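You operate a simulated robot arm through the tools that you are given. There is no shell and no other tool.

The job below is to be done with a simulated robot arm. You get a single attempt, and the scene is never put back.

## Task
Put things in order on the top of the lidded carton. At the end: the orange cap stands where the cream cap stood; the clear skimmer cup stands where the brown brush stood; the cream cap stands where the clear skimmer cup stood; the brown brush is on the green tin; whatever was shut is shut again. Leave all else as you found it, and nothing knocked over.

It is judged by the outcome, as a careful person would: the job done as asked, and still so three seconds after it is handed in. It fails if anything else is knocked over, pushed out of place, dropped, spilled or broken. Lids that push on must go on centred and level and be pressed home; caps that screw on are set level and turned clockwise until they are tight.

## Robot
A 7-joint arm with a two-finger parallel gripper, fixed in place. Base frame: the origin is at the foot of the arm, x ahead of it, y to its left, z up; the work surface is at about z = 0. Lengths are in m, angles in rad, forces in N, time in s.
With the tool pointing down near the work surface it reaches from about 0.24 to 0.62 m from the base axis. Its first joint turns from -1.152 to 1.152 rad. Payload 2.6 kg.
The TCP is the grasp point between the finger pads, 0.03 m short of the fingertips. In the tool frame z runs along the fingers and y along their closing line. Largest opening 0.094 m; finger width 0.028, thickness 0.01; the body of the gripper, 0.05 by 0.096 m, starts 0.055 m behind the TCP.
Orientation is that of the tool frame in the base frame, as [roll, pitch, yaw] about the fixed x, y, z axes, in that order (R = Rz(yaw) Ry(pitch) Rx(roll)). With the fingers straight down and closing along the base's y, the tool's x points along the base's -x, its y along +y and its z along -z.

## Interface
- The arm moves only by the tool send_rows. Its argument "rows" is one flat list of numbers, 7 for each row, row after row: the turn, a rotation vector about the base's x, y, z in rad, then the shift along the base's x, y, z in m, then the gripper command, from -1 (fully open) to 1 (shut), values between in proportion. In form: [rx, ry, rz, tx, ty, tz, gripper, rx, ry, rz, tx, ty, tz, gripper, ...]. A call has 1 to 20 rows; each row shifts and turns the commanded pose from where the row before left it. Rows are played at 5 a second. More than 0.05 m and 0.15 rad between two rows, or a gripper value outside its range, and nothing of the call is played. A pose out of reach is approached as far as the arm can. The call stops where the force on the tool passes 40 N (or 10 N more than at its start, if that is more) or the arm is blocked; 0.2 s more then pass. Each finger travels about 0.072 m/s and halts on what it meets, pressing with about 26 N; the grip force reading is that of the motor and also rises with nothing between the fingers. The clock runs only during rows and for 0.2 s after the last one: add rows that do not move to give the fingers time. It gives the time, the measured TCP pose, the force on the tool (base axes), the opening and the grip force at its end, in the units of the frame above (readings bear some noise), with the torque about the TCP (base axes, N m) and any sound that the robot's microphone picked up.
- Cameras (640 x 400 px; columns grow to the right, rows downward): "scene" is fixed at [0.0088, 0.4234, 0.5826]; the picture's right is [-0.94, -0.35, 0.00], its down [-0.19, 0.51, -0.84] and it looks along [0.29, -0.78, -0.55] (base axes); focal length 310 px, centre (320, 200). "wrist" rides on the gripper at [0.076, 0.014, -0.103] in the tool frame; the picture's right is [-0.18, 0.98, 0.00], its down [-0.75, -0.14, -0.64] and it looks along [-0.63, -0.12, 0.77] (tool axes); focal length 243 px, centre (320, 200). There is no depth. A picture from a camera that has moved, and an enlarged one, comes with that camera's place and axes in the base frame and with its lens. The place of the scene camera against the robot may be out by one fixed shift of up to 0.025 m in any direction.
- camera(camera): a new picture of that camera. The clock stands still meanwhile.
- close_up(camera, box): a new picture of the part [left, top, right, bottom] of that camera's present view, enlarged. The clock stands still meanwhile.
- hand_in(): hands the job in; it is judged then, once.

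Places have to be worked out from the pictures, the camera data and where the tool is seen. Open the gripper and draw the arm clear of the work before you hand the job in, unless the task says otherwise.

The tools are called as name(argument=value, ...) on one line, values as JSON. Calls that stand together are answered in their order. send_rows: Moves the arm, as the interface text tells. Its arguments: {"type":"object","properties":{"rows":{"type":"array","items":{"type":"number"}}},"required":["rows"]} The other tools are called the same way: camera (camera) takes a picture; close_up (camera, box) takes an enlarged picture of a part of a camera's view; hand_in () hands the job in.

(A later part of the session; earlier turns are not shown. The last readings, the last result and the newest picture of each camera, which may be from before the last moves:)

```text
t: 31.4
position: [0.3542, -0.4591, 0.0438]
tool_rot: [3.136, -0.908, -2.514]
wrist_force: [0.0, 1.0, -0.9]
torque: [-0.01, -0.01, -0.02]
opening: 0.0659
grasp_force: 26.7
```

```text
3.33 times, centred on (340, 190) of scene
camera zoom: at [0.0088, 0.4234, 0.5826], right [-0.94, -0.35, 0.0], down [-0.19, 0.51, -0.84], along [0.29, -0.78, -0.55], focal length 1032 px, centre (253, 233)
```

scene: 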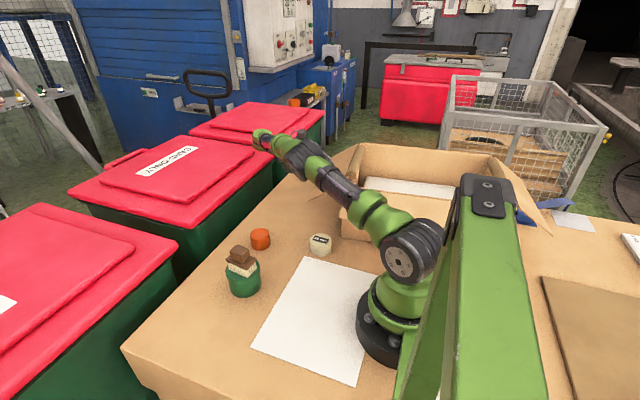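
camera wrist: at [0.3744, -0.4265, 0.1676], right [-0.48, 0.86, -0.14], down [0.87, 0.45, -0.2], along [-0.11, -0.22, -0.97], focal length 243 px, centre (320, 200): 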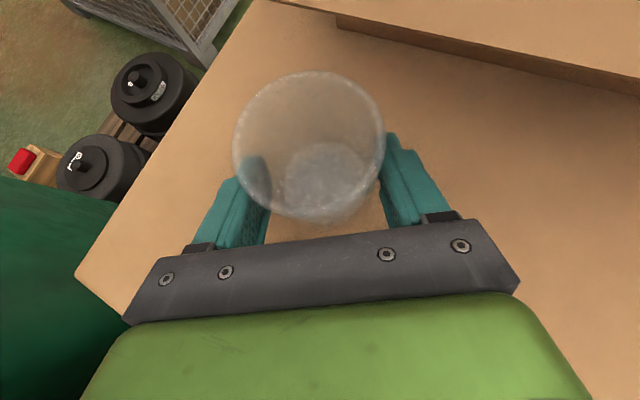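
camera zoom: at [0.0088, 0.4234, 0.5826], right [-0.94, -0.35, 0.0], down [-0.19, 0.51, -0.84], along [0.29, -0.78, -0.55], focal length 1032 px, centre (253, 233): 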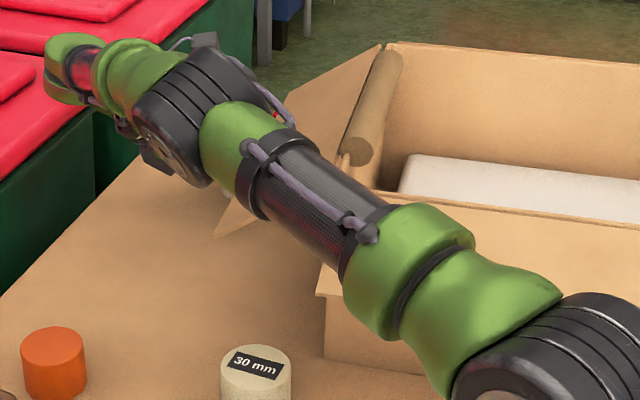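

The strip is simply the box wall seen under the unmoved flap. I carry the cup along +y at constant height.

send_rows(rows=[0, 0, 0, -0.0024, 0.025, 0, 1, 0, 0, 0, -0.0024, 0.025, 0, 1, 0, 0, 0, -0.0024, 0.025, 0, 1, 0, 0, 0, -0.0024, 0.025, 0, 1, 0, 0, 0, -0.0024, 0.025, 0, 1, 0, 0, 0, -0.0024, 0.025, 0, 1, 0, 0, 0, -0.0024, 0.025, 0, 1, 0, 0, 0, -0.0022, 0.0246, 0, 1, 0, 0, 0, 0, 0, 0, 1])

camera(camera="wrist")

camera(camera="scene")

```text
t: 33.4
position: [0.3378, -0.258, 0.0423]
tool_rot: [3.138, -0.907, -2.514]
wrist_force: [0.6, 0.3, -0.5]
torque: [-0.02, -0.03, 0.0]
opening: 0.0657
grasp_force: 25.9
```

```text
taken
camera wrist: at [0.3579, -0.2269, 0.1668], right [-0.48, 0.86, -0.14], down [0.87, 0.45, -0.2], along [-0.11, -0.22, -0.97], focal length 243 px, centre (320, 200)
```

wrist: 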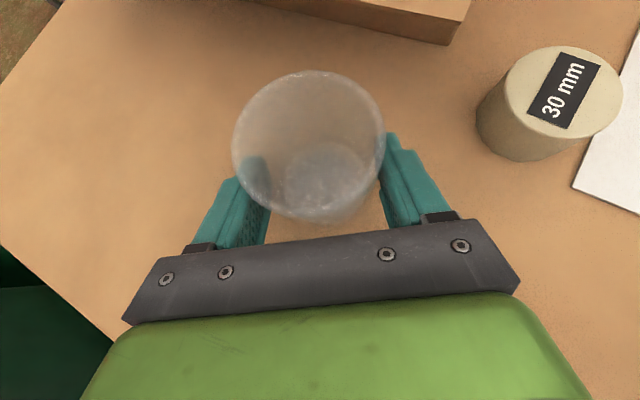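

```text
taken
```

scene: 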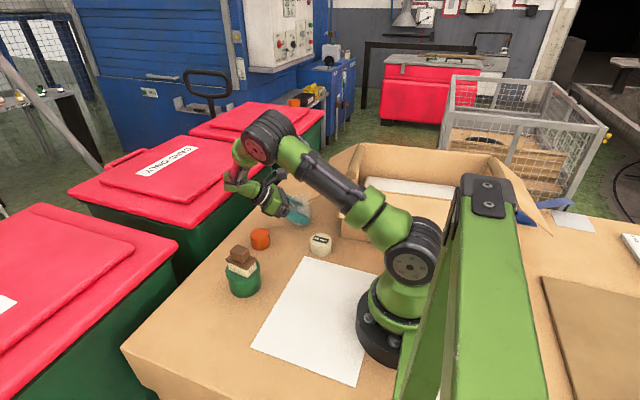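

Cup centre now ≈(0.331,-0.262). I move it in under the flap to the brush's old centre (0.293,-0.290) and lower it most of the way.

send_rows(rows=[0, 0, 0, -0.0096, -0.007, 0, 1, 0, 0, 0, -0.0096, -0.007, 0, 1, 0, 0, 0, -0.0096, -0.007, 0, 1, 0, 0, 0, -0.0095, -0.007, 0, 1, 0, 0, 0, 0, 0, -0.004, 1, 0, 0, 0, 0, 0, -0.003, 1, 0, 0, 0, 0, 0, 0, 1])

camera(camera="wrist")

close_up(camera="scene", box=[240, 150, 380, 250])

```text
t: 35.0
position: [0.2966, -0.2859, 0.0361]
tool_rot: [3.136, -0.909, -2.513]
wrist_force: [0.4, 0.1, -0.5]
torque: [-0.01, -0.01, -0.03]
opening: 0.0657
grasp_force: 26.8
```

```text
taken
camera wrist: at [0.3175, -0.2552, 0.1603], right [-0.48, 0.86, -0.14], down [0.87, 0.45, -0.2], along [-0.11, -0.22, -0.97], focal length 243 px, centre (320, 200)
```

wrist: 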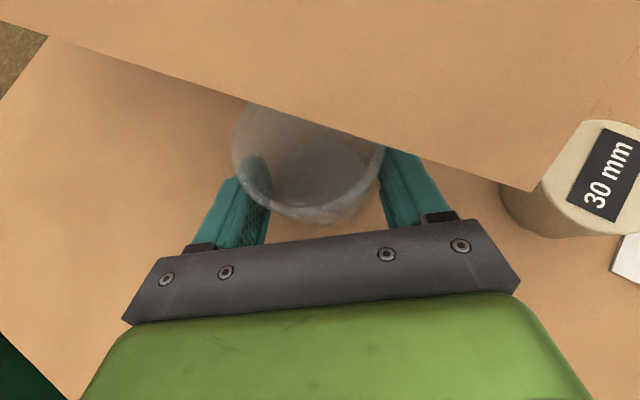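

```text
4.00 times, centred on (310, 200) of scene
camera zoom: at [0.0088, 0.4234, 0.5826], right [-0.94, -0.35, 0.0], down [-0.19, 0.51, -0.84], along [0.29, -0.78, -0.55], focal length 1239 px, centre (360, 200)
```

zoom: 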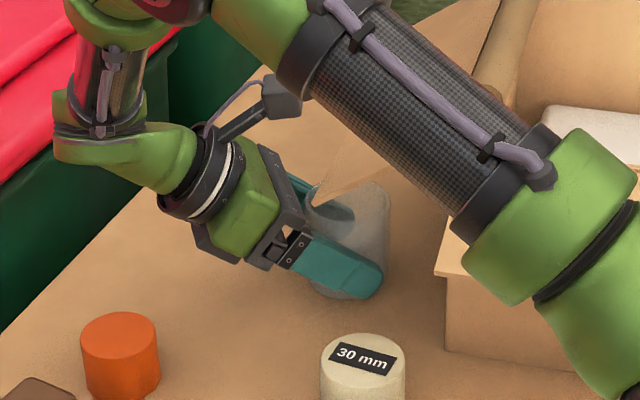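

Cup is in place under the flap edge, about 2 mm above the surface. I lower in 1 mm steps watching the force.

send_rows(rows=[0, 0, 0, 0, 0, -0.001, 1, 0, 0, 0, 0, 0, 0, 1])

```text
t: 35.6
position: [0.2982, -0.2868, 0.035]
tool_rot: [3.135, -0.908, -2.513]
wrist_force: [-0.3, 0.4, -1.1]
torque: [0.01, 0.01, -0.01]
opening: 0.0658
grasp_force: 26.1
```

No contact yet; another millimetre or so down.

send_rows(rows=[0, 0, 0, 0, 0, -0.0008, 1, 0, 0, 0, 0, 0, 0, 1])

```text
t: 36.2
position: [0.2978, -0.2868, 0.0346]
tool_rot: [3.136, -0.909, -2.514]
wrist_force: [0.3, 0.8, 1.0]
torque: [0.06, 0.04, -0.01]
opening: 0.0658
grasp_force: 26.0
```

A slight rise in force; half a millimetre more to confirm contact.

send_rows(rows=[0, 0, 0, 0, 0, -0.0006, 1, 0, 0, 0, 0, 0, 0, 1])

```text
t: 36.8
position: [0.2968, -0.2875, 0.0349]
tool_rot: [3.138, -0.908, -2.515]
wrist_force: [-0.3, 4.8, 13.4]
torque: [0.09, 0.15, -0.07]
opening: 0.0656
grasp_force: 25.9
```

Contact confirmed. I back off 0.6 mm and open the fingers gradually.

send_rows(rows=[0, 0, 0, 0, 0, 0.0006, 1, 0, 0, 0, 0, 0, 0, -0.4, 0, 0, 0, 0, 0, 0, -0.7, 0, 0, 0, 0, 0, 0, -0.9, 0, 0, 0, 0, 0, 0, -0.9])

camera(camera="wrist")

close_up(camera="scene", box=[240, 150, 380, 250])

```text
t: 38.0
position: [0.2976, -0.2876, 0.0337]
tool_rot: [3.137, -0.908, -2.512]
wrist_force: [0.4, -0.3, -0.2]
torque: [0.0, 0.0, -0.02]
opening: 0.0895
grasp_force: 0.1
```

```text
taken
camera wrist: at [0.3176, -0.2556, 0.1582], right [-0.48, 0.86, -0.14], down [0.87, 0.45, -0.2], along [-0.11, -0.22, -0.97], focal length 243 px, centre (320, 200)
```

wrist: 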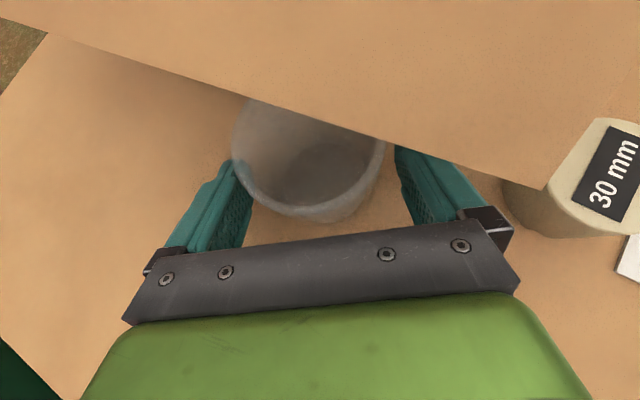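

```text
4.00 times, centred on (310, 200) of scene
camera zoom: at [0.0088, 0.4234, 0.5826], right [-0.94, -0.35, 0.0], down [-0.19, 0.51, -0.84], along [0.29, -0.78, -0.55], focal length 1239 px, centre (360, 200)
```

zoom: 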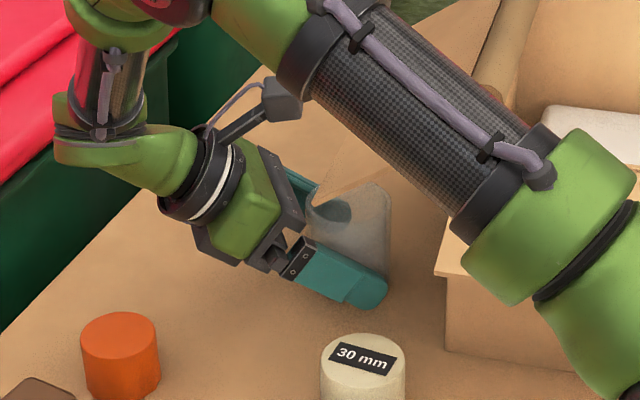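

The cup stands at ≈(0.291,-0.2915), released. I withdraw along the tool axis, then rise and look at the cream cap.

send_rows(rows=[0, 0, 0, 0.0115, 0.0083, 0.011, -0.95, 0, 0, 0, 0.0115, 0.0083, 0.011, -0.95, 0, 0, 0, 0.0115, 0.0083, 0.011, -0.95, 0, 0, 0, 0.0115, 0.0083, 0.011, -0.95, 0, 0, 0, 0.0115, 0.0083, 0.011, -0.95, 0, 0, 0, 0.005, 0.02, 0.03, -1, 0, 0, 0, -0.005, 0.03, 0.03, -1, 0, 0, 0, 0, 0, 0, -1])

camera(camera="wrist")

camera(camera="scene")

```text
t: 39.8
position: [0.355, -0.1971, 0.1499]
tool_rot: [3.138, -0.905, -2.515]
wrist_force: [-1.1, 0.2, 0.0]
torque: [-0.02, -0.03, 0.03]
opening: 0.0941
grasp_force: 0.0
```

```text
taken
camera wrist: at [0.375, -0.1645, 0.2742], right [-0.48, 0.86, -0.14], down [0.87, 0.45, -0.2], along [-0.11, -0.22, -0.97], focal length 243 px, centre (320, 200)
```

wrist: 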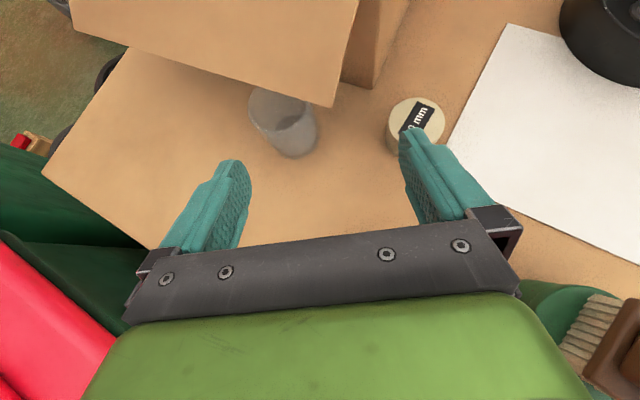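

```text
taken
```

scene: 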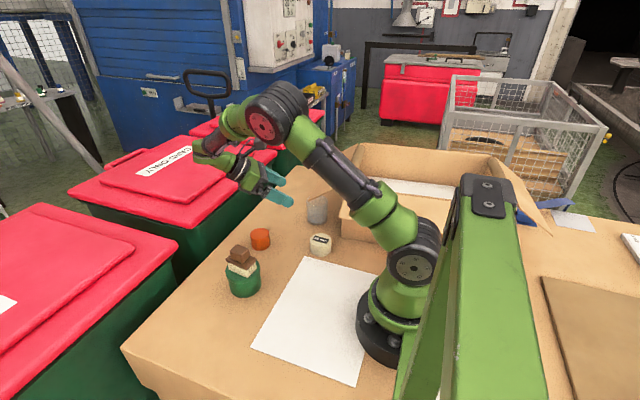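

Cup now stands in the brush's spot. For the cream cap I turn the wrist back to 15° (keeps the wrist away from the brush on the tin) and move to a viewing point above/outward of it.

send_rows(rows=[0, 0, -0.1225, -0.004, 0.016, 0, -1, 0, 0, -0.1225, -0.004, 0.016, 0, -1, 0, 0, -0.1225, -0.004, 0.015, 0, -1, 0, 0, 0, -0.01, 0, -0.02, -1, 0, 0, 0, 0, 0, 0, -1])

camera(camera="wrist")

close_up(camera="scene", box=[230, 130, 390, 310])

```text
t: 41.0
position: [0.333, -0.1481, 0.1285]
tool_rot: [3.135, -0.908, -2.881]
wrist_force: [0.8, -1.5, -0.4]
torque: [-0.02, 0.0, -0.02]
opening: 0.094
grasp_force: 0.0
```

```text
taken
camera wrist: at [0.3623, -0.1262, 0.2528], right [-0.14, 0.98, -0.14], down [0.97, 0.11, -0.2], along [-0.18, -0.17, -0.97], focal length 243 px, centre (320, 200)
```

wrist: 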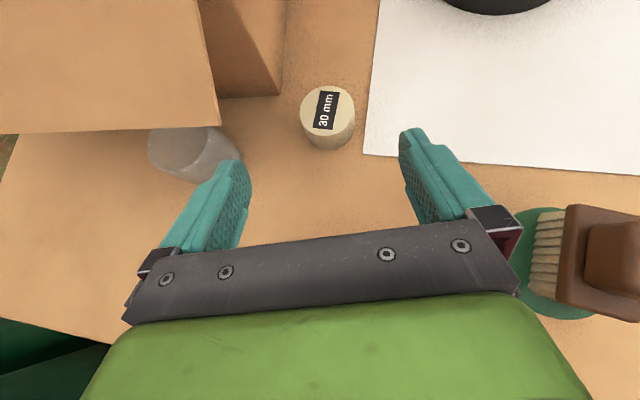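

```text
2.22 times, centred on (310, 220) of scene
camera zoom: at [0.0088, 0.4234, 0.5826], right [-0.94, -0.35, 0.0], down [-0.19, 0.51, -0.84], along [0.29, -0.78, -0.55], focal length 688 px, centre (342, 156)
```

zoom: 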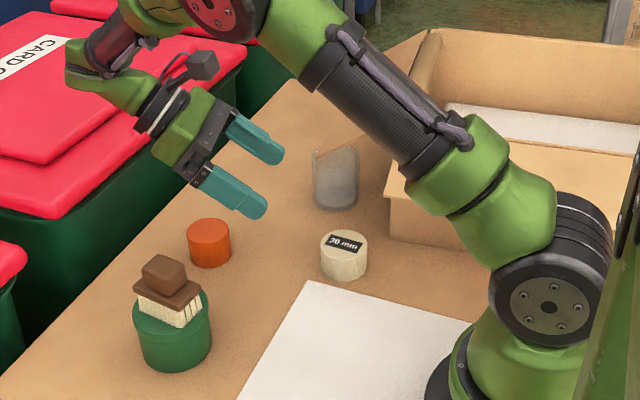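

Now enlarging the cream cap for its exact position.

close_up(camera="wrist", box=[270, 60, 390, 160])

close_up(camera="scene", box=[290, 220, 350, 265])

close_up(camera="scene", box=[240, 215, 300, 260])

```text
4.00 times, centred on (330, 110) of wrist
camera zoom: at [0.3623, -0.1262, 0.2528], right [-0.14, 0.98, -0.14], down [0.97, 0.11, -0.2], along [-0.18, -0.17, -0.97], focal length 970 px, centre (280, 560)
```

zoom: 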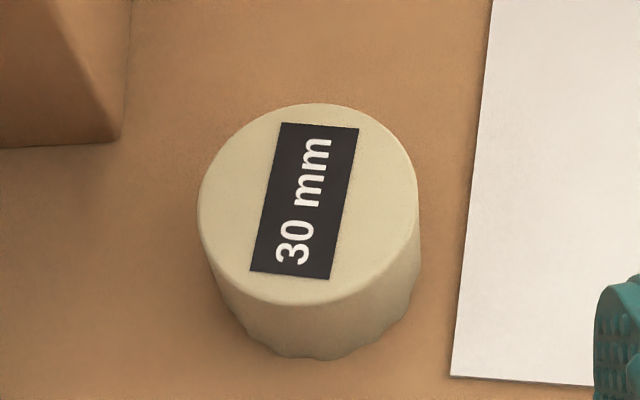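

```text
8.89 times, centred on (320, 242) of scene
camera zoom: at [0.0088, 0.4234, 0.5826], right [-0.94, -0.35, 0.0], down [-0.19, 0.51, -0.84], along [0.29, -0.78, -0.55], focal length 2753 px, centre (320, -178)
```

zoom: 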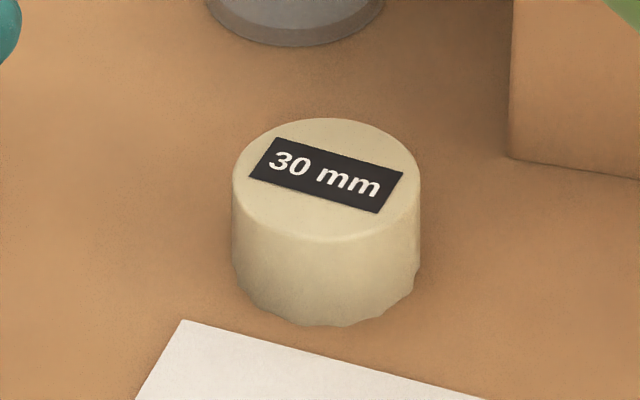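

```text
8.89 times, centred on (270, 238) of scene
camera zoom: at [0.0088, 0.4234, 0.5826], right [-0.94, -0.35, 0.0], down [-0.19, 0.51, -0.84], along [0.29, -0.78, -0.55], focal length 2753 px, centre (764, -133)
```

zoom: 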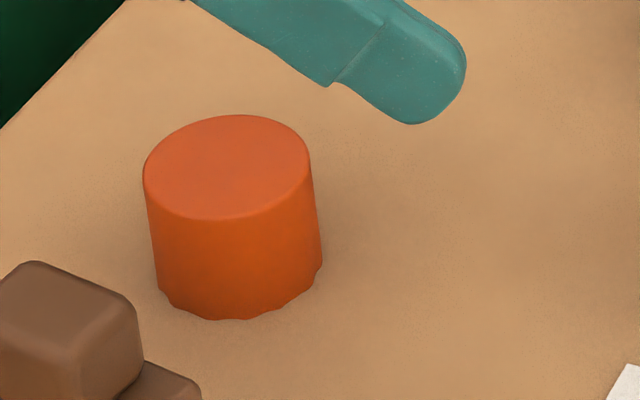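

Cream cap centre ≈(0.232,-0.170), Ø≈0.055, height ≈0.034; orange cap Ø≈0.051, height ≈0.04. I go down to a pre-grasp and then to the grasp point (0.2475,-0.166,0.0335).

send_rows(rows=[0, 0, 0, -0.013, -0.002, -0.0195, -0.8, 0, 0, 0, -0.0133, -0.002, -0.0195, -0.8, 0, 0, 0, -0.0133, -0.002, -0.0195, -0.8, 0, 0, 0, 0, 0, 0, -0.8])

camera(camera="wrist")

camera(camera="scene")

```text
t: 42.0
position: [0.292, -0.1547, 0.0707]
tool_rot: [3.137, -0.907, -2.879]
wrist_force: [0.2, -0.4, -0.9]
torque: [0.03, 0.01, 0.0]
opening: 0.0846
grasp_force: 0.0
```

```text
taken
camera wrist: at [0.3229, -0.1318, 0.1946], right [-0.14, 0.98, -0.14], down [0.97, 0.11, -0.2], along [-0.18, -0.17, -0.97], focal length 243 px, centre (320, 200)
```

wrist: 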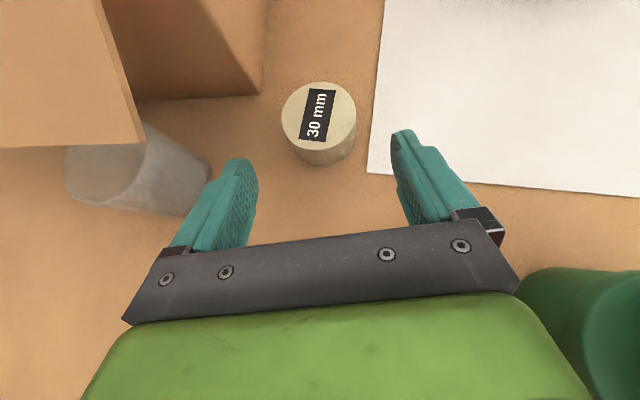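

```text
taken
```

scene: 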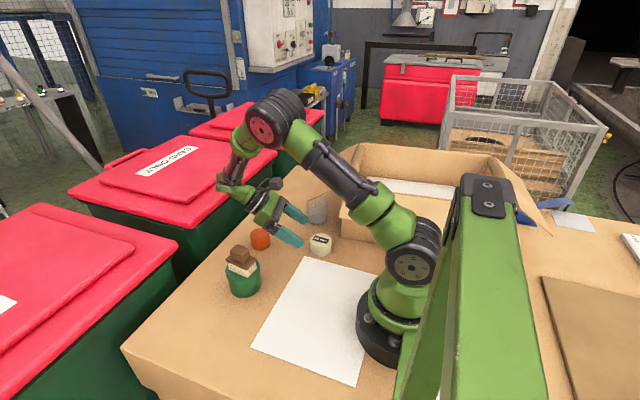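

Cap is centred between the fingers. I advance along the tool axis to the grasp point.

send_rows(rows=[0, 0, 0, -0.0111, -0.0028, -0.0093, -0.8, 0, 0, 0, -0.0111, -0.0028, -0.0093, -0.8, 0, 0, 0, -0.0111, -0.0028, -0.0093, -0.8, 0, 0, 0, -0.0112, -0.0028, -0.0093, -0.8, 0, 0, 0, 0, 0, 0, -0.8])

camera(camera="wrist")

close_up(camera="scene", box=[220, 160, 380, 300])

```text
t: 43.2
position: [0.2483, -0.1652, 0.034]
tool_rot: [3.134, -0.907, -2.882]
wrist_force: [0.5, 0.5, -0.3]
torque: [-0.01, 0.01, -0.02]
opening: 0.0845
grasp_force: 0.0
```

```text
taken
camera wrist: at [0.2782, -0.1437, 0.1578], right [-0.14, 0.98, -0.14], down [0.97, 0.11, -0.2], along [-0.18, -0.17, -0.97], focal length 243 px, centre (320, 200)
```

wrist: 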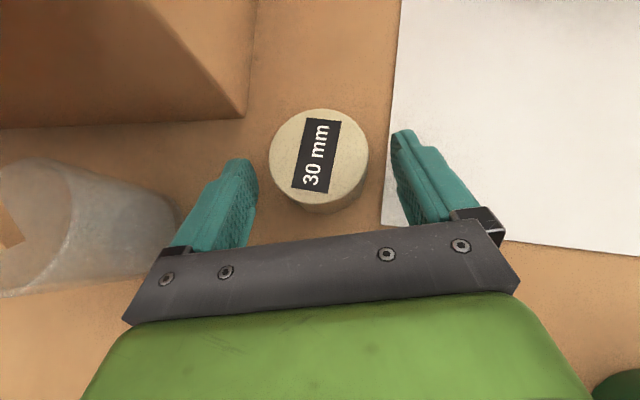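

```text
2.86 times, centred on (300, 230) of scene
camera zoom: at [0.0088, 0.4234, 0.5826], right [-0.94, -0.35, 0.0], down [-0.19, 0.51, -0.84], along [0.29, -0.78, -0.55], focal length 885 px, centre (377, 114)
```

zoom: 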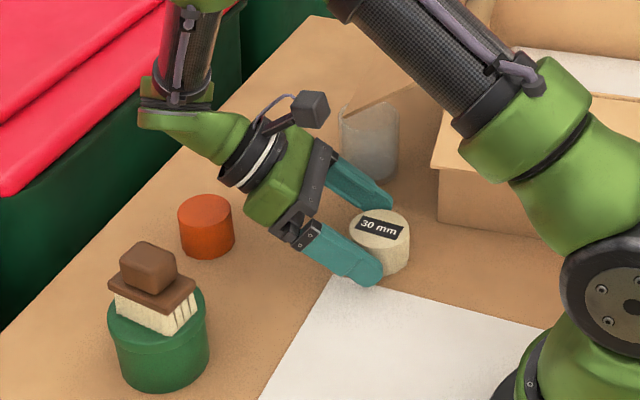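

The cap is slightly toward the fingertips, so I go in another 5 mm horizontally for a firmer hold, then close.

send_rows(rows=[0, 0, 0, -0.0052, -0.0013, 0, -0.8, 0, 0, 0, 0, 0, 0, -0.4, 0, 0, 0, 0, 0, 0, 0.0, 0, 0, 0, 0, 0, 0, 0.6, 0, 0, 0, 0, 0, 0, 1, 0, 0, 0, 0, 0, 0, 1])

camera(camera="wrist")

```text
t: 44.6
position: [0.243, -0.1678, 0.0349]
tool_rot: [3.137, -0.905, -2.879]
wrist_force: [-0.6, -1.1, 0.2]
torque: [0.0, 0.01, -0.01]
opening: 0.0544
grasp_force: 25.8
```

```text
taken
camera wrist: at [0.2732, -0.1448, 0.158], right [-0.14, 0.98, -0.14], down [0.97, 0.11, -0.2], along [-0.18, -0.17, -0.97], focal length 243 px, centre (320, 200)
```

wrist: 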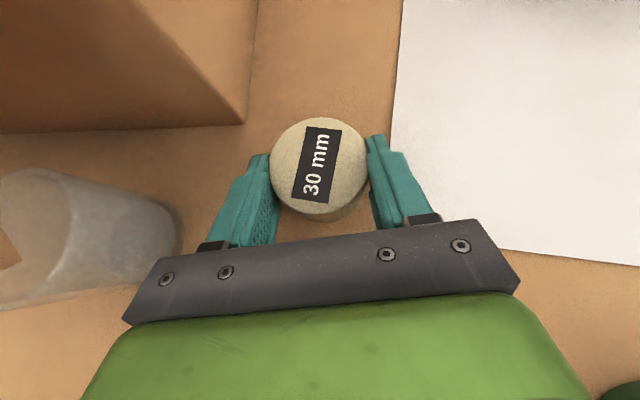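

Cream cap held (opening 0.054). I lift it 1 cm, then withdraw along the tool axis up and outward.

send_rows(rows=[0, 0, 0, 0, 0, 0.005, 1, 0, 0, 0, 0, 0, 0.005, 1, 0, 0, 0, 0.0153, 0.0039, 0.0123, 1, 0, 0, 0, 0.0153, 0.0039, 0.0123, 1, 0, 0, 0, 0.0153, 0.0039, 0.0123, 1, 0, 0, 0, 0.0153, 0.0039, 0.0123, 1, 0, 0, 0, 0.0153, 0.0039, 0.0123, 1, 0, 0, 0, 0, 0, 0.02, 1, 0, 0, 0, 0, 0, 0.02, 1, 0, 0, 0, 0, 0, 0, 1])

camera(camera="wrist")

camera(camera="scene")

```text
t: 46.8
position: [0.3206, -0.1465, 0.1458]
tool_rot: [3.138, -0.907, -2.883]
wrist_force: [-1.0, 0.6, 0.8]
torque: [-0.01, 0.0, 0.0]
opening: 0.0546
grasp_force: 25.8
```

```text
taken
camera wrist: at [0.3498, -0.1255, 0.2699], right [-0.14, 0.98, -0.14], down [0.97, 0.11, -0.2], along [-0.18, -0.17, -0.97], focal length 243 px, centre (320, 200)
```

wrist: 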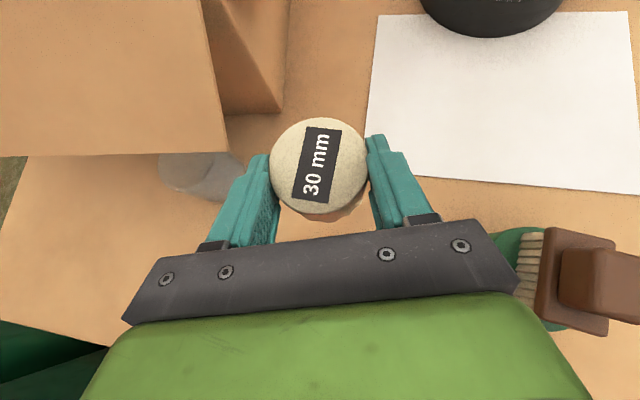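

```text
taken
```

scene: 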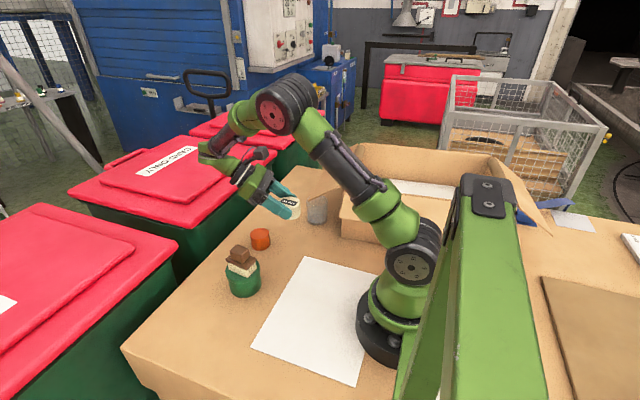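

Held cap is clear. I carry it outside the flap toward the cup's old place, turning the wrist back to the 36° approach.

send_rows(rows=[0, 0, 0.123, 0.02, -0.018, 0, 1, 0, 0, 0.123, 0.02, -0.018, 0, 1, 0, 0, 0.123, 0.018, -0.02, 0, 1, 0, 0, 0, 0, -0.04, 0, 1, 0, 0, 0, 0, -0.04, 0, 1, 0, 0, 0, -0.001, -0.04, -0.005, 1, 0, 0, 0, -0.003, -0.04, -0.01, 1, 0, 0, 0, -0.003, -0.04, -0.01, 1, 0, 0, 0, -0.003, -0.04, -0.015, 1, 0, 0, 0, 0, 0, 0, 1])

camera(camera="wrist")

camera(camera="scene")

```text
t: 49.0
position: [0.3682, -0.4436, 0.1063]
tool_rot: [3.137, -0.908, -2.513]
wrist_force: [0.3, 0.3, -0.6]
torque: [0.0, 0.04, 0.03]
opening: 0.0543
grasp_force: 25.9
```

```text
taken
camera wrist: at [0.3877, -0.414, 0.2293], right [-0.48, 0.86, -0.14], down [0.87, 0.45, -0.2], along [-0.11, -0.22, -0.97], focal length 243 px, centre (320, 200)
```

wrist: 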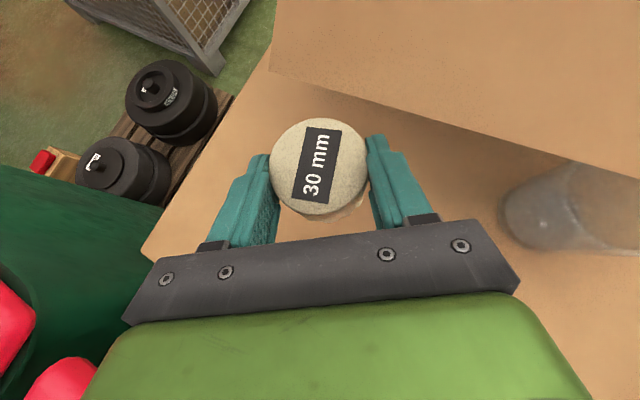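

```text
taken
```

scene: 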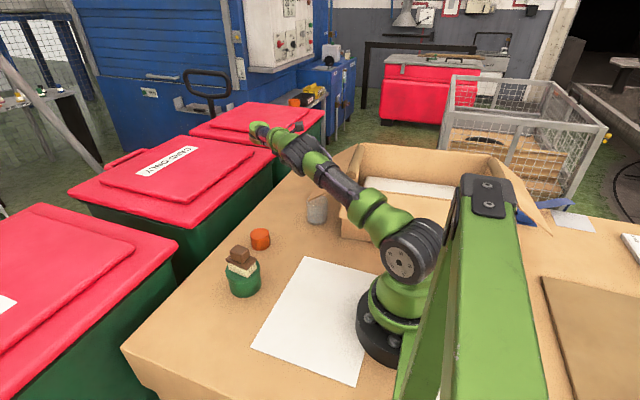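

Over the clear area beside the flap. I lower the cap to about 1 cm above the surface here, before moving in.

send_rows(rows=[0, 0, 0, 0, -0.001, -0.018, 1, 0, 0, 0, 0, -0.001, -0.018, 1, 0, 0, 0, 0, -0.001, -0.015, 1, 0, 0, 0, 0, 0, -0.01, 1, 0, 0, 0, 0, 0, 0, 1])

camera(camera="wrist")

```text
t: 50.2
position: [0.3672, -0.4466, 0.0436]
tool_rot: [3.138, -0.907, -2.512]
wrist_force: [-0.3, 0.2, -0.1]
torque: [-0.01, -0.01, -0.02]
opening: 0.0544
grasp_force: 26.1
```

```text
taken
camera wrist: at [0.3878, -0.4154, 0.1683], right [-0.48, 0.86, -0.14], down [0.87, 0.45, -0.2], along [-0.11, -0.22, -0.97], focal length 243 px, centre (320, 200)
```

wrist: 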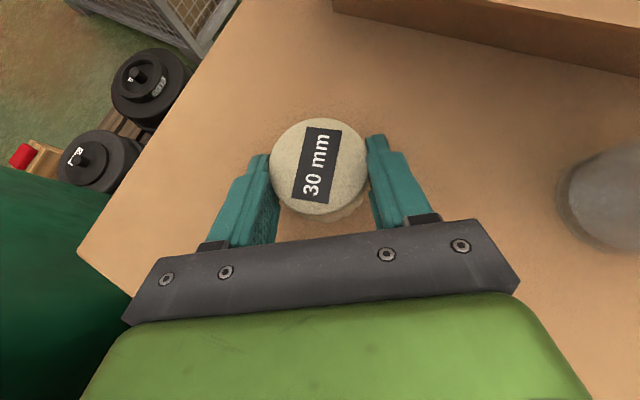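

Now moving the cap inward under the flap edge to the cup's old centre (0.3125,-0.489), then lowering most of the way.

send_rows(rows=[0, 0, 0, -0.0093, -0.0072, 0, 1, 0, 0, 0, -0.0093, -0.0072, 0, 1, 0, 0, 0, -0.0093, -0.0072, 0, 1, 0, 0, 0, -0.0093, -0.0072, 0, 1, 0, 0, 0, -0.0093, -0.0072, 0, 1, 0, 0, 0, 0, 0, -0.004, 1, 0, 0, 0, 0, 0, -0.003, 1, 0, 0, 0, 0, 0, 0, 1])

camera(camera="wrist")

```text
t: 52.0
position: [0.3219, -0.482, 0.0367]
tool_rot: [3.138, -0.907, -2.512]
wrist_force: [0.1, 0.0, 0.1]
torque: [0.0, -0.01, 0.01]
opening: 0.0545
grasp_force: 26.1
```

```text
taken
camera wrist: at [0.3416, -0.4512, 0.1609], right [-0.48, 0.86, -0.14], down [0.87, 0.45, -0.2], along [-0.11, -0.22, -0.97], focal length 243 px, centre (320, 200)
```

wrist: 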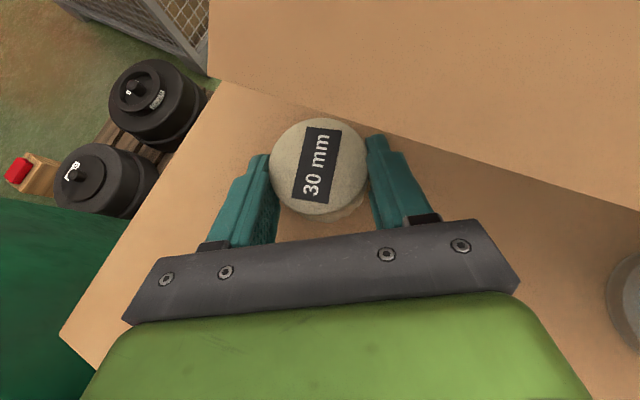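

Cap centre ≈(0.3115,-0.4895), right on target. Lowering in 1 mm steps.

send_rows(rows=[0, 0, 0, 0, 0, -0.001, 1, 0, 0, 0, 0, 0, -0.0007, 1, 0, 0, 0, 0, 0, 0, 1])

```text
t: 52.8
position: [0.3215, -0.4823, 0.0354]
tool_rot: [3.137, -0.907, -2.511]
wrist_force: [-0.4, -0.3, -0.4]
torque: [-0.01, -0.05, 0.0]
opening: 0.0545
grasp_force: 26.2
```

No contact yet; another ~0.7 mm.

send_rows(rows=[0, 0, 0, 0, 0, -0.0007, 1, 0, 0, 0, 0, 0, 0, 1])

```text
t: 53.4
position: [0.3222, -0.4819, 0.035]
tool_rot: [3.136, -0.907, -2.512]
wrist_force: [-0.9, -0.6, -0.2]
torque: [0.01, -0.02, 0.03]
opening: 0.0543
grasp_force: 26.0
```

Still free; stepping down a bit more.

send_rows(rows=[0, 0, 0, 0, 0, -0.0007, 1, 0, 0, 0, 0, 0, 0, 1])

```text
t: 54.0
position: [0.322, -0.4814, 0.0349]
tool_rot: [3.135, -0.908, -2.512]
wrist_force: [-1.0, -0.2, -0.3]
torque: [0.01, 0.02, 0.01]
opening: 0.0543
grasp_force: 26.0
```

Continuing down.

send_rows(rows=[0, 0, 0, 0, 0, -0.0007, 1, 0, 0, 0, 0, 0, 0, 1])

```text
t: 54.6
position: [0.3213, -0.4838, 0.0338]
tool_rot: [3.139, -0.908, -2.511]
wrist_force: [0.2, 0.7, 2.0]
torque: [-0.02, -0.03, 0.01]
opening: 0.0545
grasp_force: 26.2
```

First sign of contact (2 N). A final 0.4 mm to seat it.

send_rows(rows=[0, 0, 0, 0, 0, -0.0004, 1, 0, 0, 0, 0, 0, 0, 1])

```text
t: 55.2
position: [0.3217, -0.4828, 0.0351]
tool_rot: [3.137, -0.908, -2.515]
wrist_force: [-0.5, 2.2, 5.8]
torque: [-0.05, -0.01, 0.0]
opening: 0.0545
grasp_force: 25.8
```

Contact confirmed (6 N). I open the fingers in stages.

send_rows(rows=[0, 0, 0, 0, 0, 0, -0.2, 0, 0, 0, 0, 0, 0, -0.5, 0, 0, 0, 0, 0, 0, -0.8, 0, 0, 0, 0, 0, 0, -0.8])

camera(camera="wrist")

```text
t: 56.2
position: [0.3207, -0.4826, 0.033]
tool_rot: [3.137, -0.909, -2.511]
wrist_force: [0.3, 0.1, -0.6]
torque: [0.01, 0.01, -0.02]
opening: 0.0844
grasp_force: 0.1
```

```text
taken
camera wrist: at [0.3412, -0.4518, 0.1571], right [-0.48, 0.86, -0.14], down [0.87, 0.45, -0.2], along [-0.11, -0.22, -0.97], focal length 243 px, centre (320, 200)
```

wrist: 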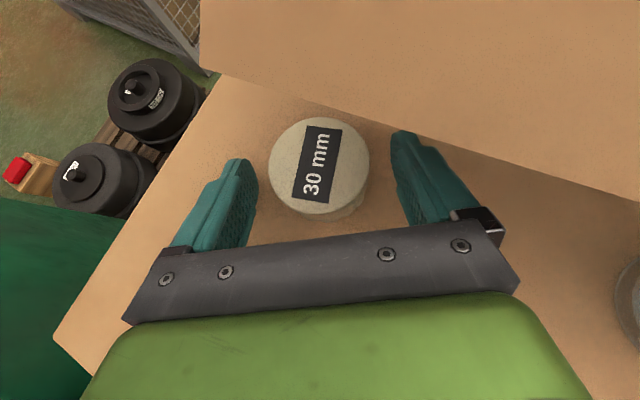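

The cream cap stands released in the cup's old place. I withdraw along the tool axis, then swing back toward the orange cap, rotating to the 15° approach.

send_rows(rows=[0, 0, 0, 0.0115, 0.0083, 0.0111, -0.8, 0, 0, 0, 0.0115, 0.0083, 0.0111, -0.8, 0, 0, 0, 0.0115, 0.0083, 0.0111, -0.8, 0, 0, 0, 0.0115, 0.0083, 0.0111, -0.8, 0, 0, 0, 0, 0.035, 0.02, -0.8, 0, 0, 0, 0, 0.04, 0.02, -0.8, 0, 0, -0.123, 0, 0.04, 0.015, -0.8, 0, 0, -0.123, 0, 0.04, 0.01, -0.8, 0, 0, -0.123, 0.01, 0.04, 0, -0.8, 0, 0, 0, 0.02, 0.04, 0, -0.8, 0, 0, 0, 0.02, 0.04, 0, -0.8, 0, 0, 0, 0, 0, 0, -0.8])

camera(camera="wrist")

camera(camera="scene")

```text
t: 58.8
position: [0.4182, -0.1735, 0.1415]
tool_rot: [3.136, -0.907, -2.88]
wrist_force: [0.3, 0.7, 0.6]
torque: [0.01, 0.01, -0.01]
opening: 0.0846
grasp_force: 0.0
```

```text
taken
camera wrist: at [0.4488, -0.1515, 0.2661], right [-0.14, 0.98, -0.14], down [0.97, 0.11, -0.2], along [-0.18, -0.17, -0.97], focal length 243 px, centre (320, 200)
```

wrist: 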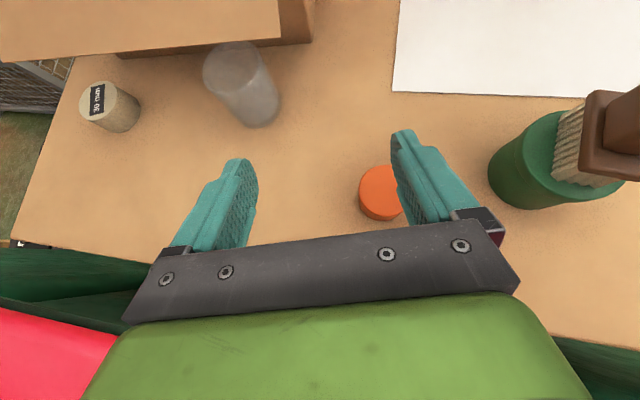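

```text
taken
```

scene: 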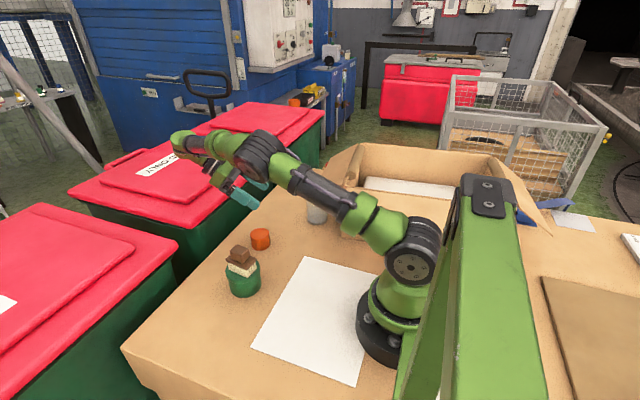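

Cup, cream cap and brush all stand properly. Enlarging the orange cap here to fix its position.

close_up(camera="wrist", box=[340, 150, 420, 230])

close_up(camera="wrist", box=[60, 20, 320, 150])

```text
5.00 times, centred on (380, 190) of wrist
camera zoom: at [0.4488, -0.1515, 0.2661], right [-0.14, 0.98, -0.14], down [0.97, 0.11, -0.2], along [-0.18, -0.17, -0.97], focal length 1213 px, centre (20, 250)
```

zoom: 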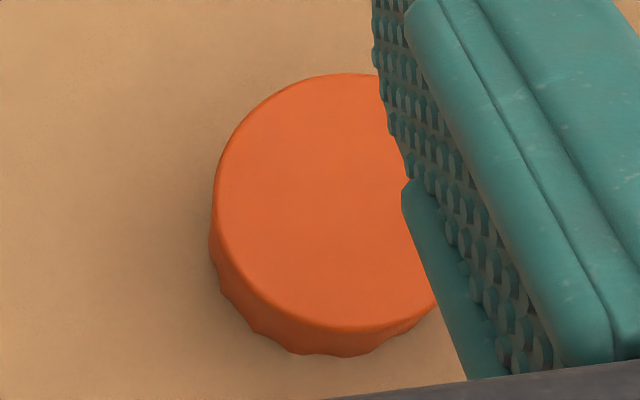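

```text
2.46 times, centred on (190, 85) of wrist
camera zoom: at [0.4488, -0.1515, 0.2661], right [-0.14, 0.98, -0.14], down [0.97, 0.11, -0.2], along [-0.18, -0.17, -0.97], focal length 597 px, centre (640, 483)
```

zoom: 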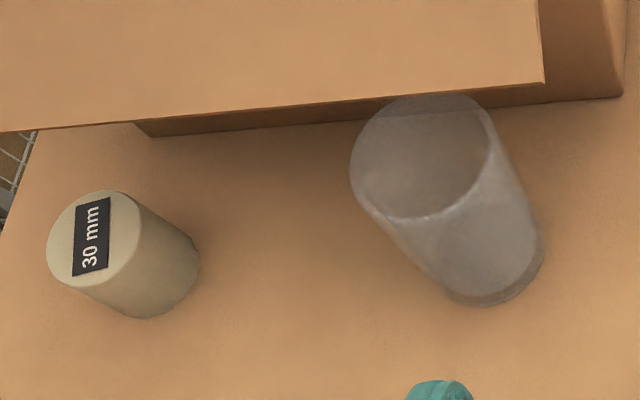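

Orange cap centre ≈(0.390,-0.1305). I move above the grasp point and look before descending.

send_rows(rows=[0, 0, 0, -0.005, 0.023, -0.01, -0.8, 0, 0, 0, -0.006, 0.0232, -0.01, -0.8, 0, 0, 0, -0.0058, 0, -0.0205, -0.8, 0, 0, 0, 0, 0, 0, -0.8])

camera(camera="wrist")

close_up(camera="scene", box=[180, 160, 340, 310])

```text
t: 59.8
position: [0.4011, -0.1289, 0.1023]
tool_rot: [3.135, -0.907, -2.882]
wrist_force: [-0.1, -0.3, -0.3]
torque: [-0.01, 0.03, -0.03]
opening: 0.0846
grasp_force: 0.0
```

```text
taken
camera wrist: at [0.4314, -0.1064, 0.2268], right [-0.14, 0.98, -0.14], down [0.97, 0.11, -0.2], along [-0.18, -0.17, -0.97], focal length 243 px, centre (320, 200)
```

wrist: 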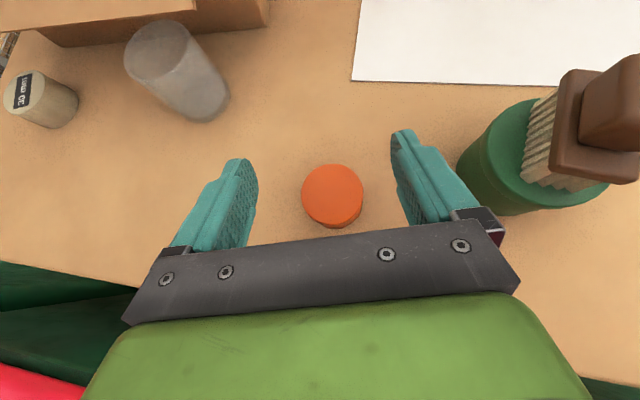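

```text
2.67 times, centred on (260, 235) of scene
camera zoom: at [0.0088, 0.4234, 0.5826], right [-0.94, -0.35, 0.0], down [-0.19, 0.51, -0.84], along [0.29, -0.78, -0.55], focal length 826 px, centre (480, 107)
```

zoom: 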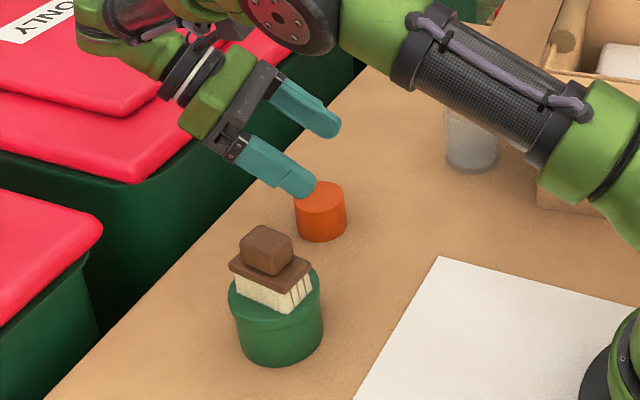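

Cap is centred between the fingers and the tin is well clear. Descending to grasp height.

send_rows(rows=[0, 0, 0, 0, 0.0008, -0.02, -0.8, 0, 0, 0, 0, 0.0008, -0.02, -0.8, 0, 0, 0, 0, 0, -0.018, -0.8, 0, 0, 0, 0, 0, -0.01, -0.8, 0, 0, 0, 0, 0, 0, -0.8])

camera(camera="wrist")

```text
t: 61.0
position: [0.4011, -0.1232, 0.0342]
tool_rot: [3.136, -0.907, -2.881]
wrist_force: [-1.0, 0.3, -0.2]
torque: [-0.01, 0.02, 0.03]
opening: 0.0847
grasp_force: 0.1
```

```text
taken
camera wrist: at [0.4309, -0.102, 0.1583], right [-0.14, 0.98, -0.14], down [0.97, 0.11, -0.2], along [-0.18, -0.17, -0.97], focal length 243 px, centre (320, 200)
```

wrist: 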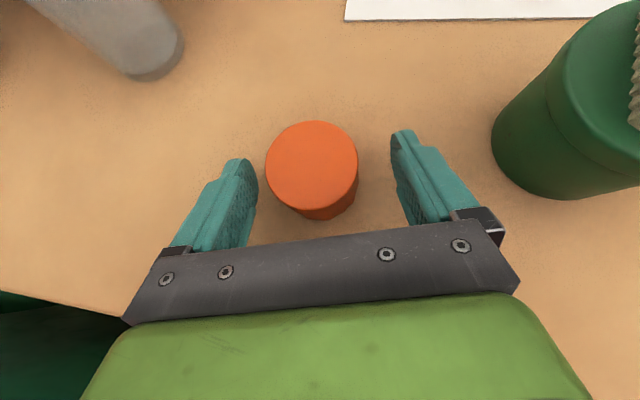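

Cap sits ~3 mm to one side, so I re-centre laterally and then close.

send_rows(rows=[0, 0, 0, 0.0005, -0.0028, 0, -0.8, 0, 0, 0, 0, 0, 0, -0.4, 0, 0, 0, 0, 0, 0, 0.0, 0, 0, 0, 0, 0, 0, 0.6, 0, 0, 0, 0, 0, 0, 1, 0, 0, 0, 0, 0, 0, 1])

camera(camera="wrist")

```text
t: 62.4
position: [0.4008, -0.1274, 0.0353]
tool_rot: [3.138, -0.904, -2.882]
wrist_force: [0.8, 2.0, 9.9]
torque: [-0.11, 0.07, -0.04]
opening: 0.0486
grasp_force: 26.2
```

```text
taken
camera wrist: at [0.4313, -0.1052, 0.1583], right [-0.14, 0.98, -0.14], down [0.97, 0.11, -0.2], along [-0.18, -0.17, -0.97], focal length 243 px, centre (320, 200)
```

wrist: 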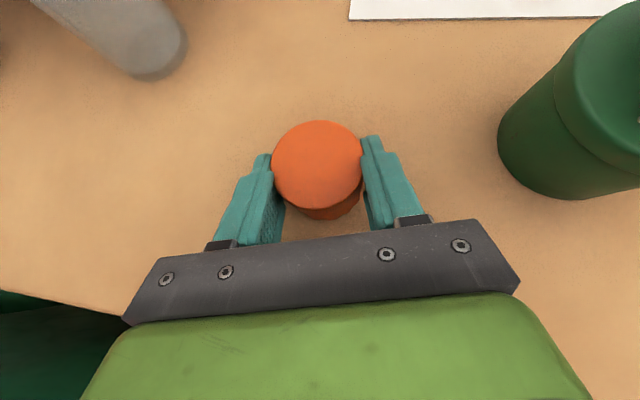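

Orange cap gripped (opening 0.0486). I lift gently and check the force.

send_rows(rows=[0, 0, 0, 0, 0, 0.004, 1, 0, 0, 0, 0, 0, 0.006, 1, 0, 0, 0, 0, 0, 0, 1])

close_up(camera="scene", box=[210, 200, 310, 300])

```text
t: 63.2
position: [0.4013, -0.1296, 0.044]
tool_rot: [3.136, -0.908, -2.88]
wrist_force: [-0.4, -1.0, -0.4]
torque: [-0.02, -0.02, 0.0]
opening: 0.0483
grasp_force: 26.0
```

```text
4.00 times, centred on (260, 250) of scene
camera zoom: at [0.0088, 0.4234, 0.5826], right [-0.94, -0.35, 0.0], down [-0.19, 0.51, -0.84], along [0.29, -0.78, -0.55], focal length 1239 px, centre (560, 0)
```

zoom: 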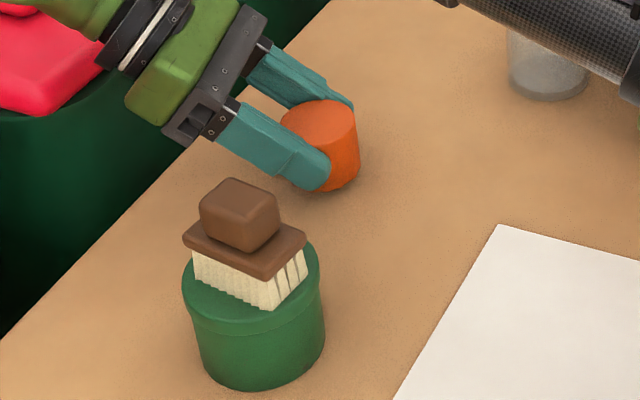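

Lifted cleanly with no residual force. I zoom in to see whether the cap is level in the grip.

close_up(camera="scene", box=[270, 215, 310, 255])

close_up(camera="wrist", box=[240, 100, 400, 230])

```text
10.00 times, centred on (290, 235) of scene
camera zoom: at [0.0088, 0.4234, 0.5826], right [-0.94, -0.35, 0.0], down [-0.19, 0.51, -0.84], along [0.29, -0.78, -0.55], focal length 3097 px, centre (620, -150)
```

zoom: 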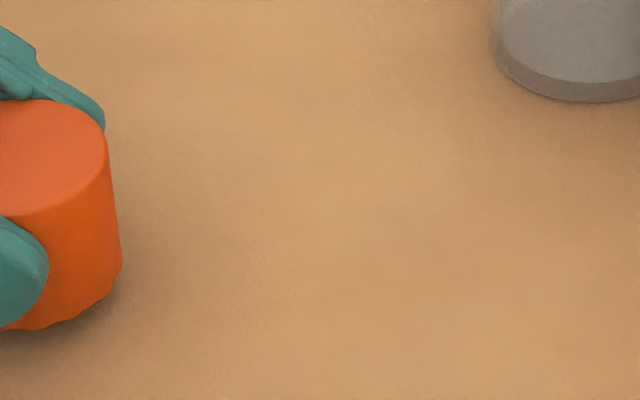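

```text
3.08 times, centred on (320, 165) of wrist
camera zoom: at [0.4314, -0.1063, 0.1681], right [-0.14, 0.98, -0.14], down [0.97, 0.11, -0.2], along [-0.18, -0.17, -0.97], focal length 746 px, centre (320, 308)
```

zoom: 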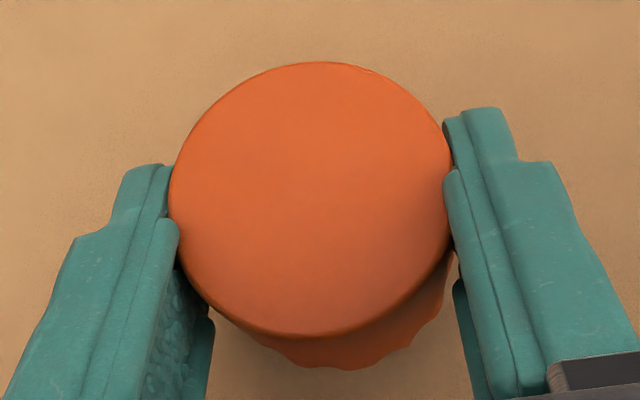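

Cap is level in the grip. I raise it and carry it back toward the cream cap's old place, stopping 10 cm out along the approach line.

send_rows(rows=[0, 0, 0, 0, 0, 0.02, 1, 0, 0, 0, 0, 0, 0.02, 1, 0, 0, 0, 0, 0, 0.021, 1, 0, 0, 0, -0.0205, -0.0048, 0, 1, 0, 0, 0, -0.0205, -0.0048, 0, 1, 0, 0, 0, -0.0205, -0.0048, 0, 1, 0, 0, 0, -0.0205, -0.0048, 0, 1, 0, 0, 0, 0, 0, 0, 1])

camera(camera="wrist")

camera(camera="scene")

```text
t: 65.0
position: [0.3189, -0.1491, 0.1047]
tool_rot: [3.137, -0.906, -2.882]
wrist_force: [-0.9, 0.5, -0.3]
torque: [0.03, -0.02, -0.01]
opening: 0.0485
grasp_force: 26.0
```

```text
taken
camera wrist: at [0.3491, -0.1264, 0.2288], right [-0.14, 0.98, -0.14], down [0.97, 0.11, -0.2], along [-0.18, -0.17, -0.97], focal length 243 px, centre (320, 200)
```

wrist: 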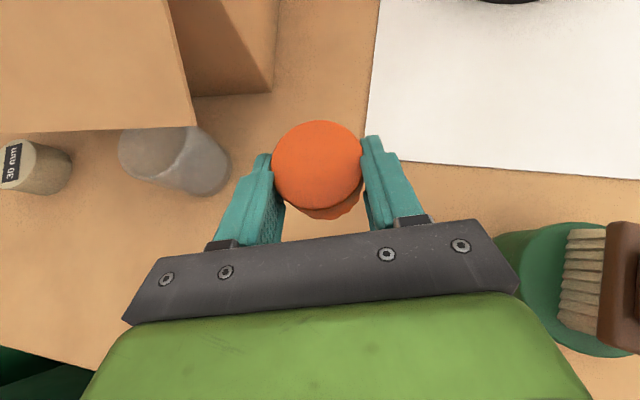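

```text
taken
```

scene: 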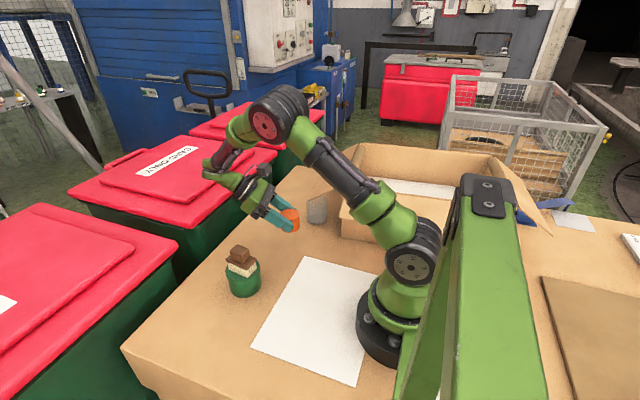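

Now I follow the approach line down to about 1 cm above the cream cap's old place.

send_rows(rows=[0, 0, 0, -0.0152, -0.0037, -0.0122, 1, 0, 0, 0, -0.0152, -0.0037, -0.0122, 1, 0, 0, 0, -0.0152, -0.0037, -0.0122, 1, 0, 0, 0, -0.0152, -0.0037, -0.0122, 1, 0, 0, 0, -0.0152, -0.0037, -0.0122, 1, 0, 0, 0, 0, 0, -0.004, 1, 0, 0, 0, 0, 0, 0, 1])

camera(camera="wrist")

```text
t: 66.6
position: [0.2432, -0.1672, 0.0388]
tool_rot: [3.137, -0.908, -2.879]
wrist_force: [-0.2, 0.1, 0.3]
torque: [-0.01, 0.0, 0.04]
opening: 0.0481
grasp_force: 26.0
```

```text
taken
camera wrist: at [0.2727, -0.1454, 0.1634], right [-0.14, 0.98, -0.14], down [0.97, 0.11, -0.2], along [-0.18, -0.17, -0.97], focal length 243 px, centre (320, 200)
```

wrist: 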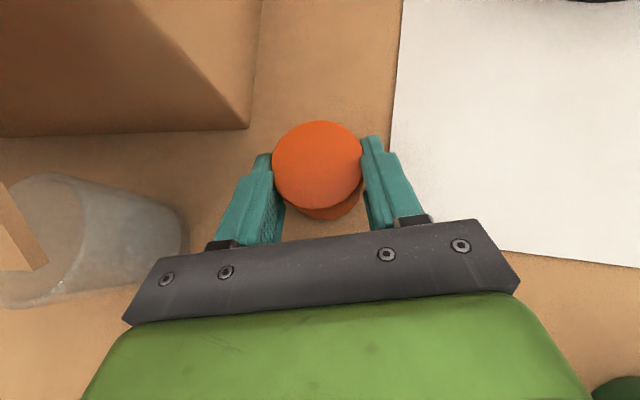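

Cap centre ≈(0.232,-0.170), as wanted. Lowering in small steps.

send_rows(rows=[0, 0, 0, 0, 0, -0.0015, 1, 0, 0, 0, 0, 0, -0.001, 1, 0, 0, 0, 0, 0, 0, 1])

```text
t: 67.4
position: [0.2437, -0.167, 0.0369]
tool_rot: [3.136, -0.907, -2.882]
wrist_force: [0.6, 0.0, -0.1]
torque: [0.01, 0.02, 0.0]
opening: 0.0484
grasp_force: 26.3
```

Still free; a further 1 mm.

send_rows(rows=[0, 0, 0, 0, 0, -0.001, 1, 0, 0, 0, 0, 0, 0, 1])

```text
t: 68.0
position: [0.2429, -0.1665, 0.0364]
tool_rot: [3.136, -0.908, -2.879]
wrist_force: [-0.1, -0.4, 0.0]
torque: [0.01, 0.0, 0.01]
opening: 0.0486
grasp_force: 26.0
```

Continuing with 0.7 mm.

send_rows(rows=[0, 0, 0, 0, 0, -0.0007, 1, 0, 0, 0, 0, 0, 0, 1])

```text
t: 68.6
position: [0.2426, -0.1666, 0.0363]
tool_rot: [3.137, -0.906, -2.88]
wrist_force: [0.2, 0.5, -0.6]
torque: [0.04, -0.04, 0.0]
opening: 0.0484
grasp_force: 25.4
```

Still no contact; next 0.7 mm.

send_rows(rows=[0, 0, 0, 0, 0, -0.0007, 1, 0, 0, 0, 0, 0, 0, 1])

```text
t: 69.2
position: [0.2427, -0.1664, 0.0353]
tool_rot: [3.136, -0.907, -2.882]
wrist_force: [-0.5, -0.1, -0.4]
torque: [0.02, -0.06, 0.02]
opening: 0.0485
grasp_force: 25.8
```

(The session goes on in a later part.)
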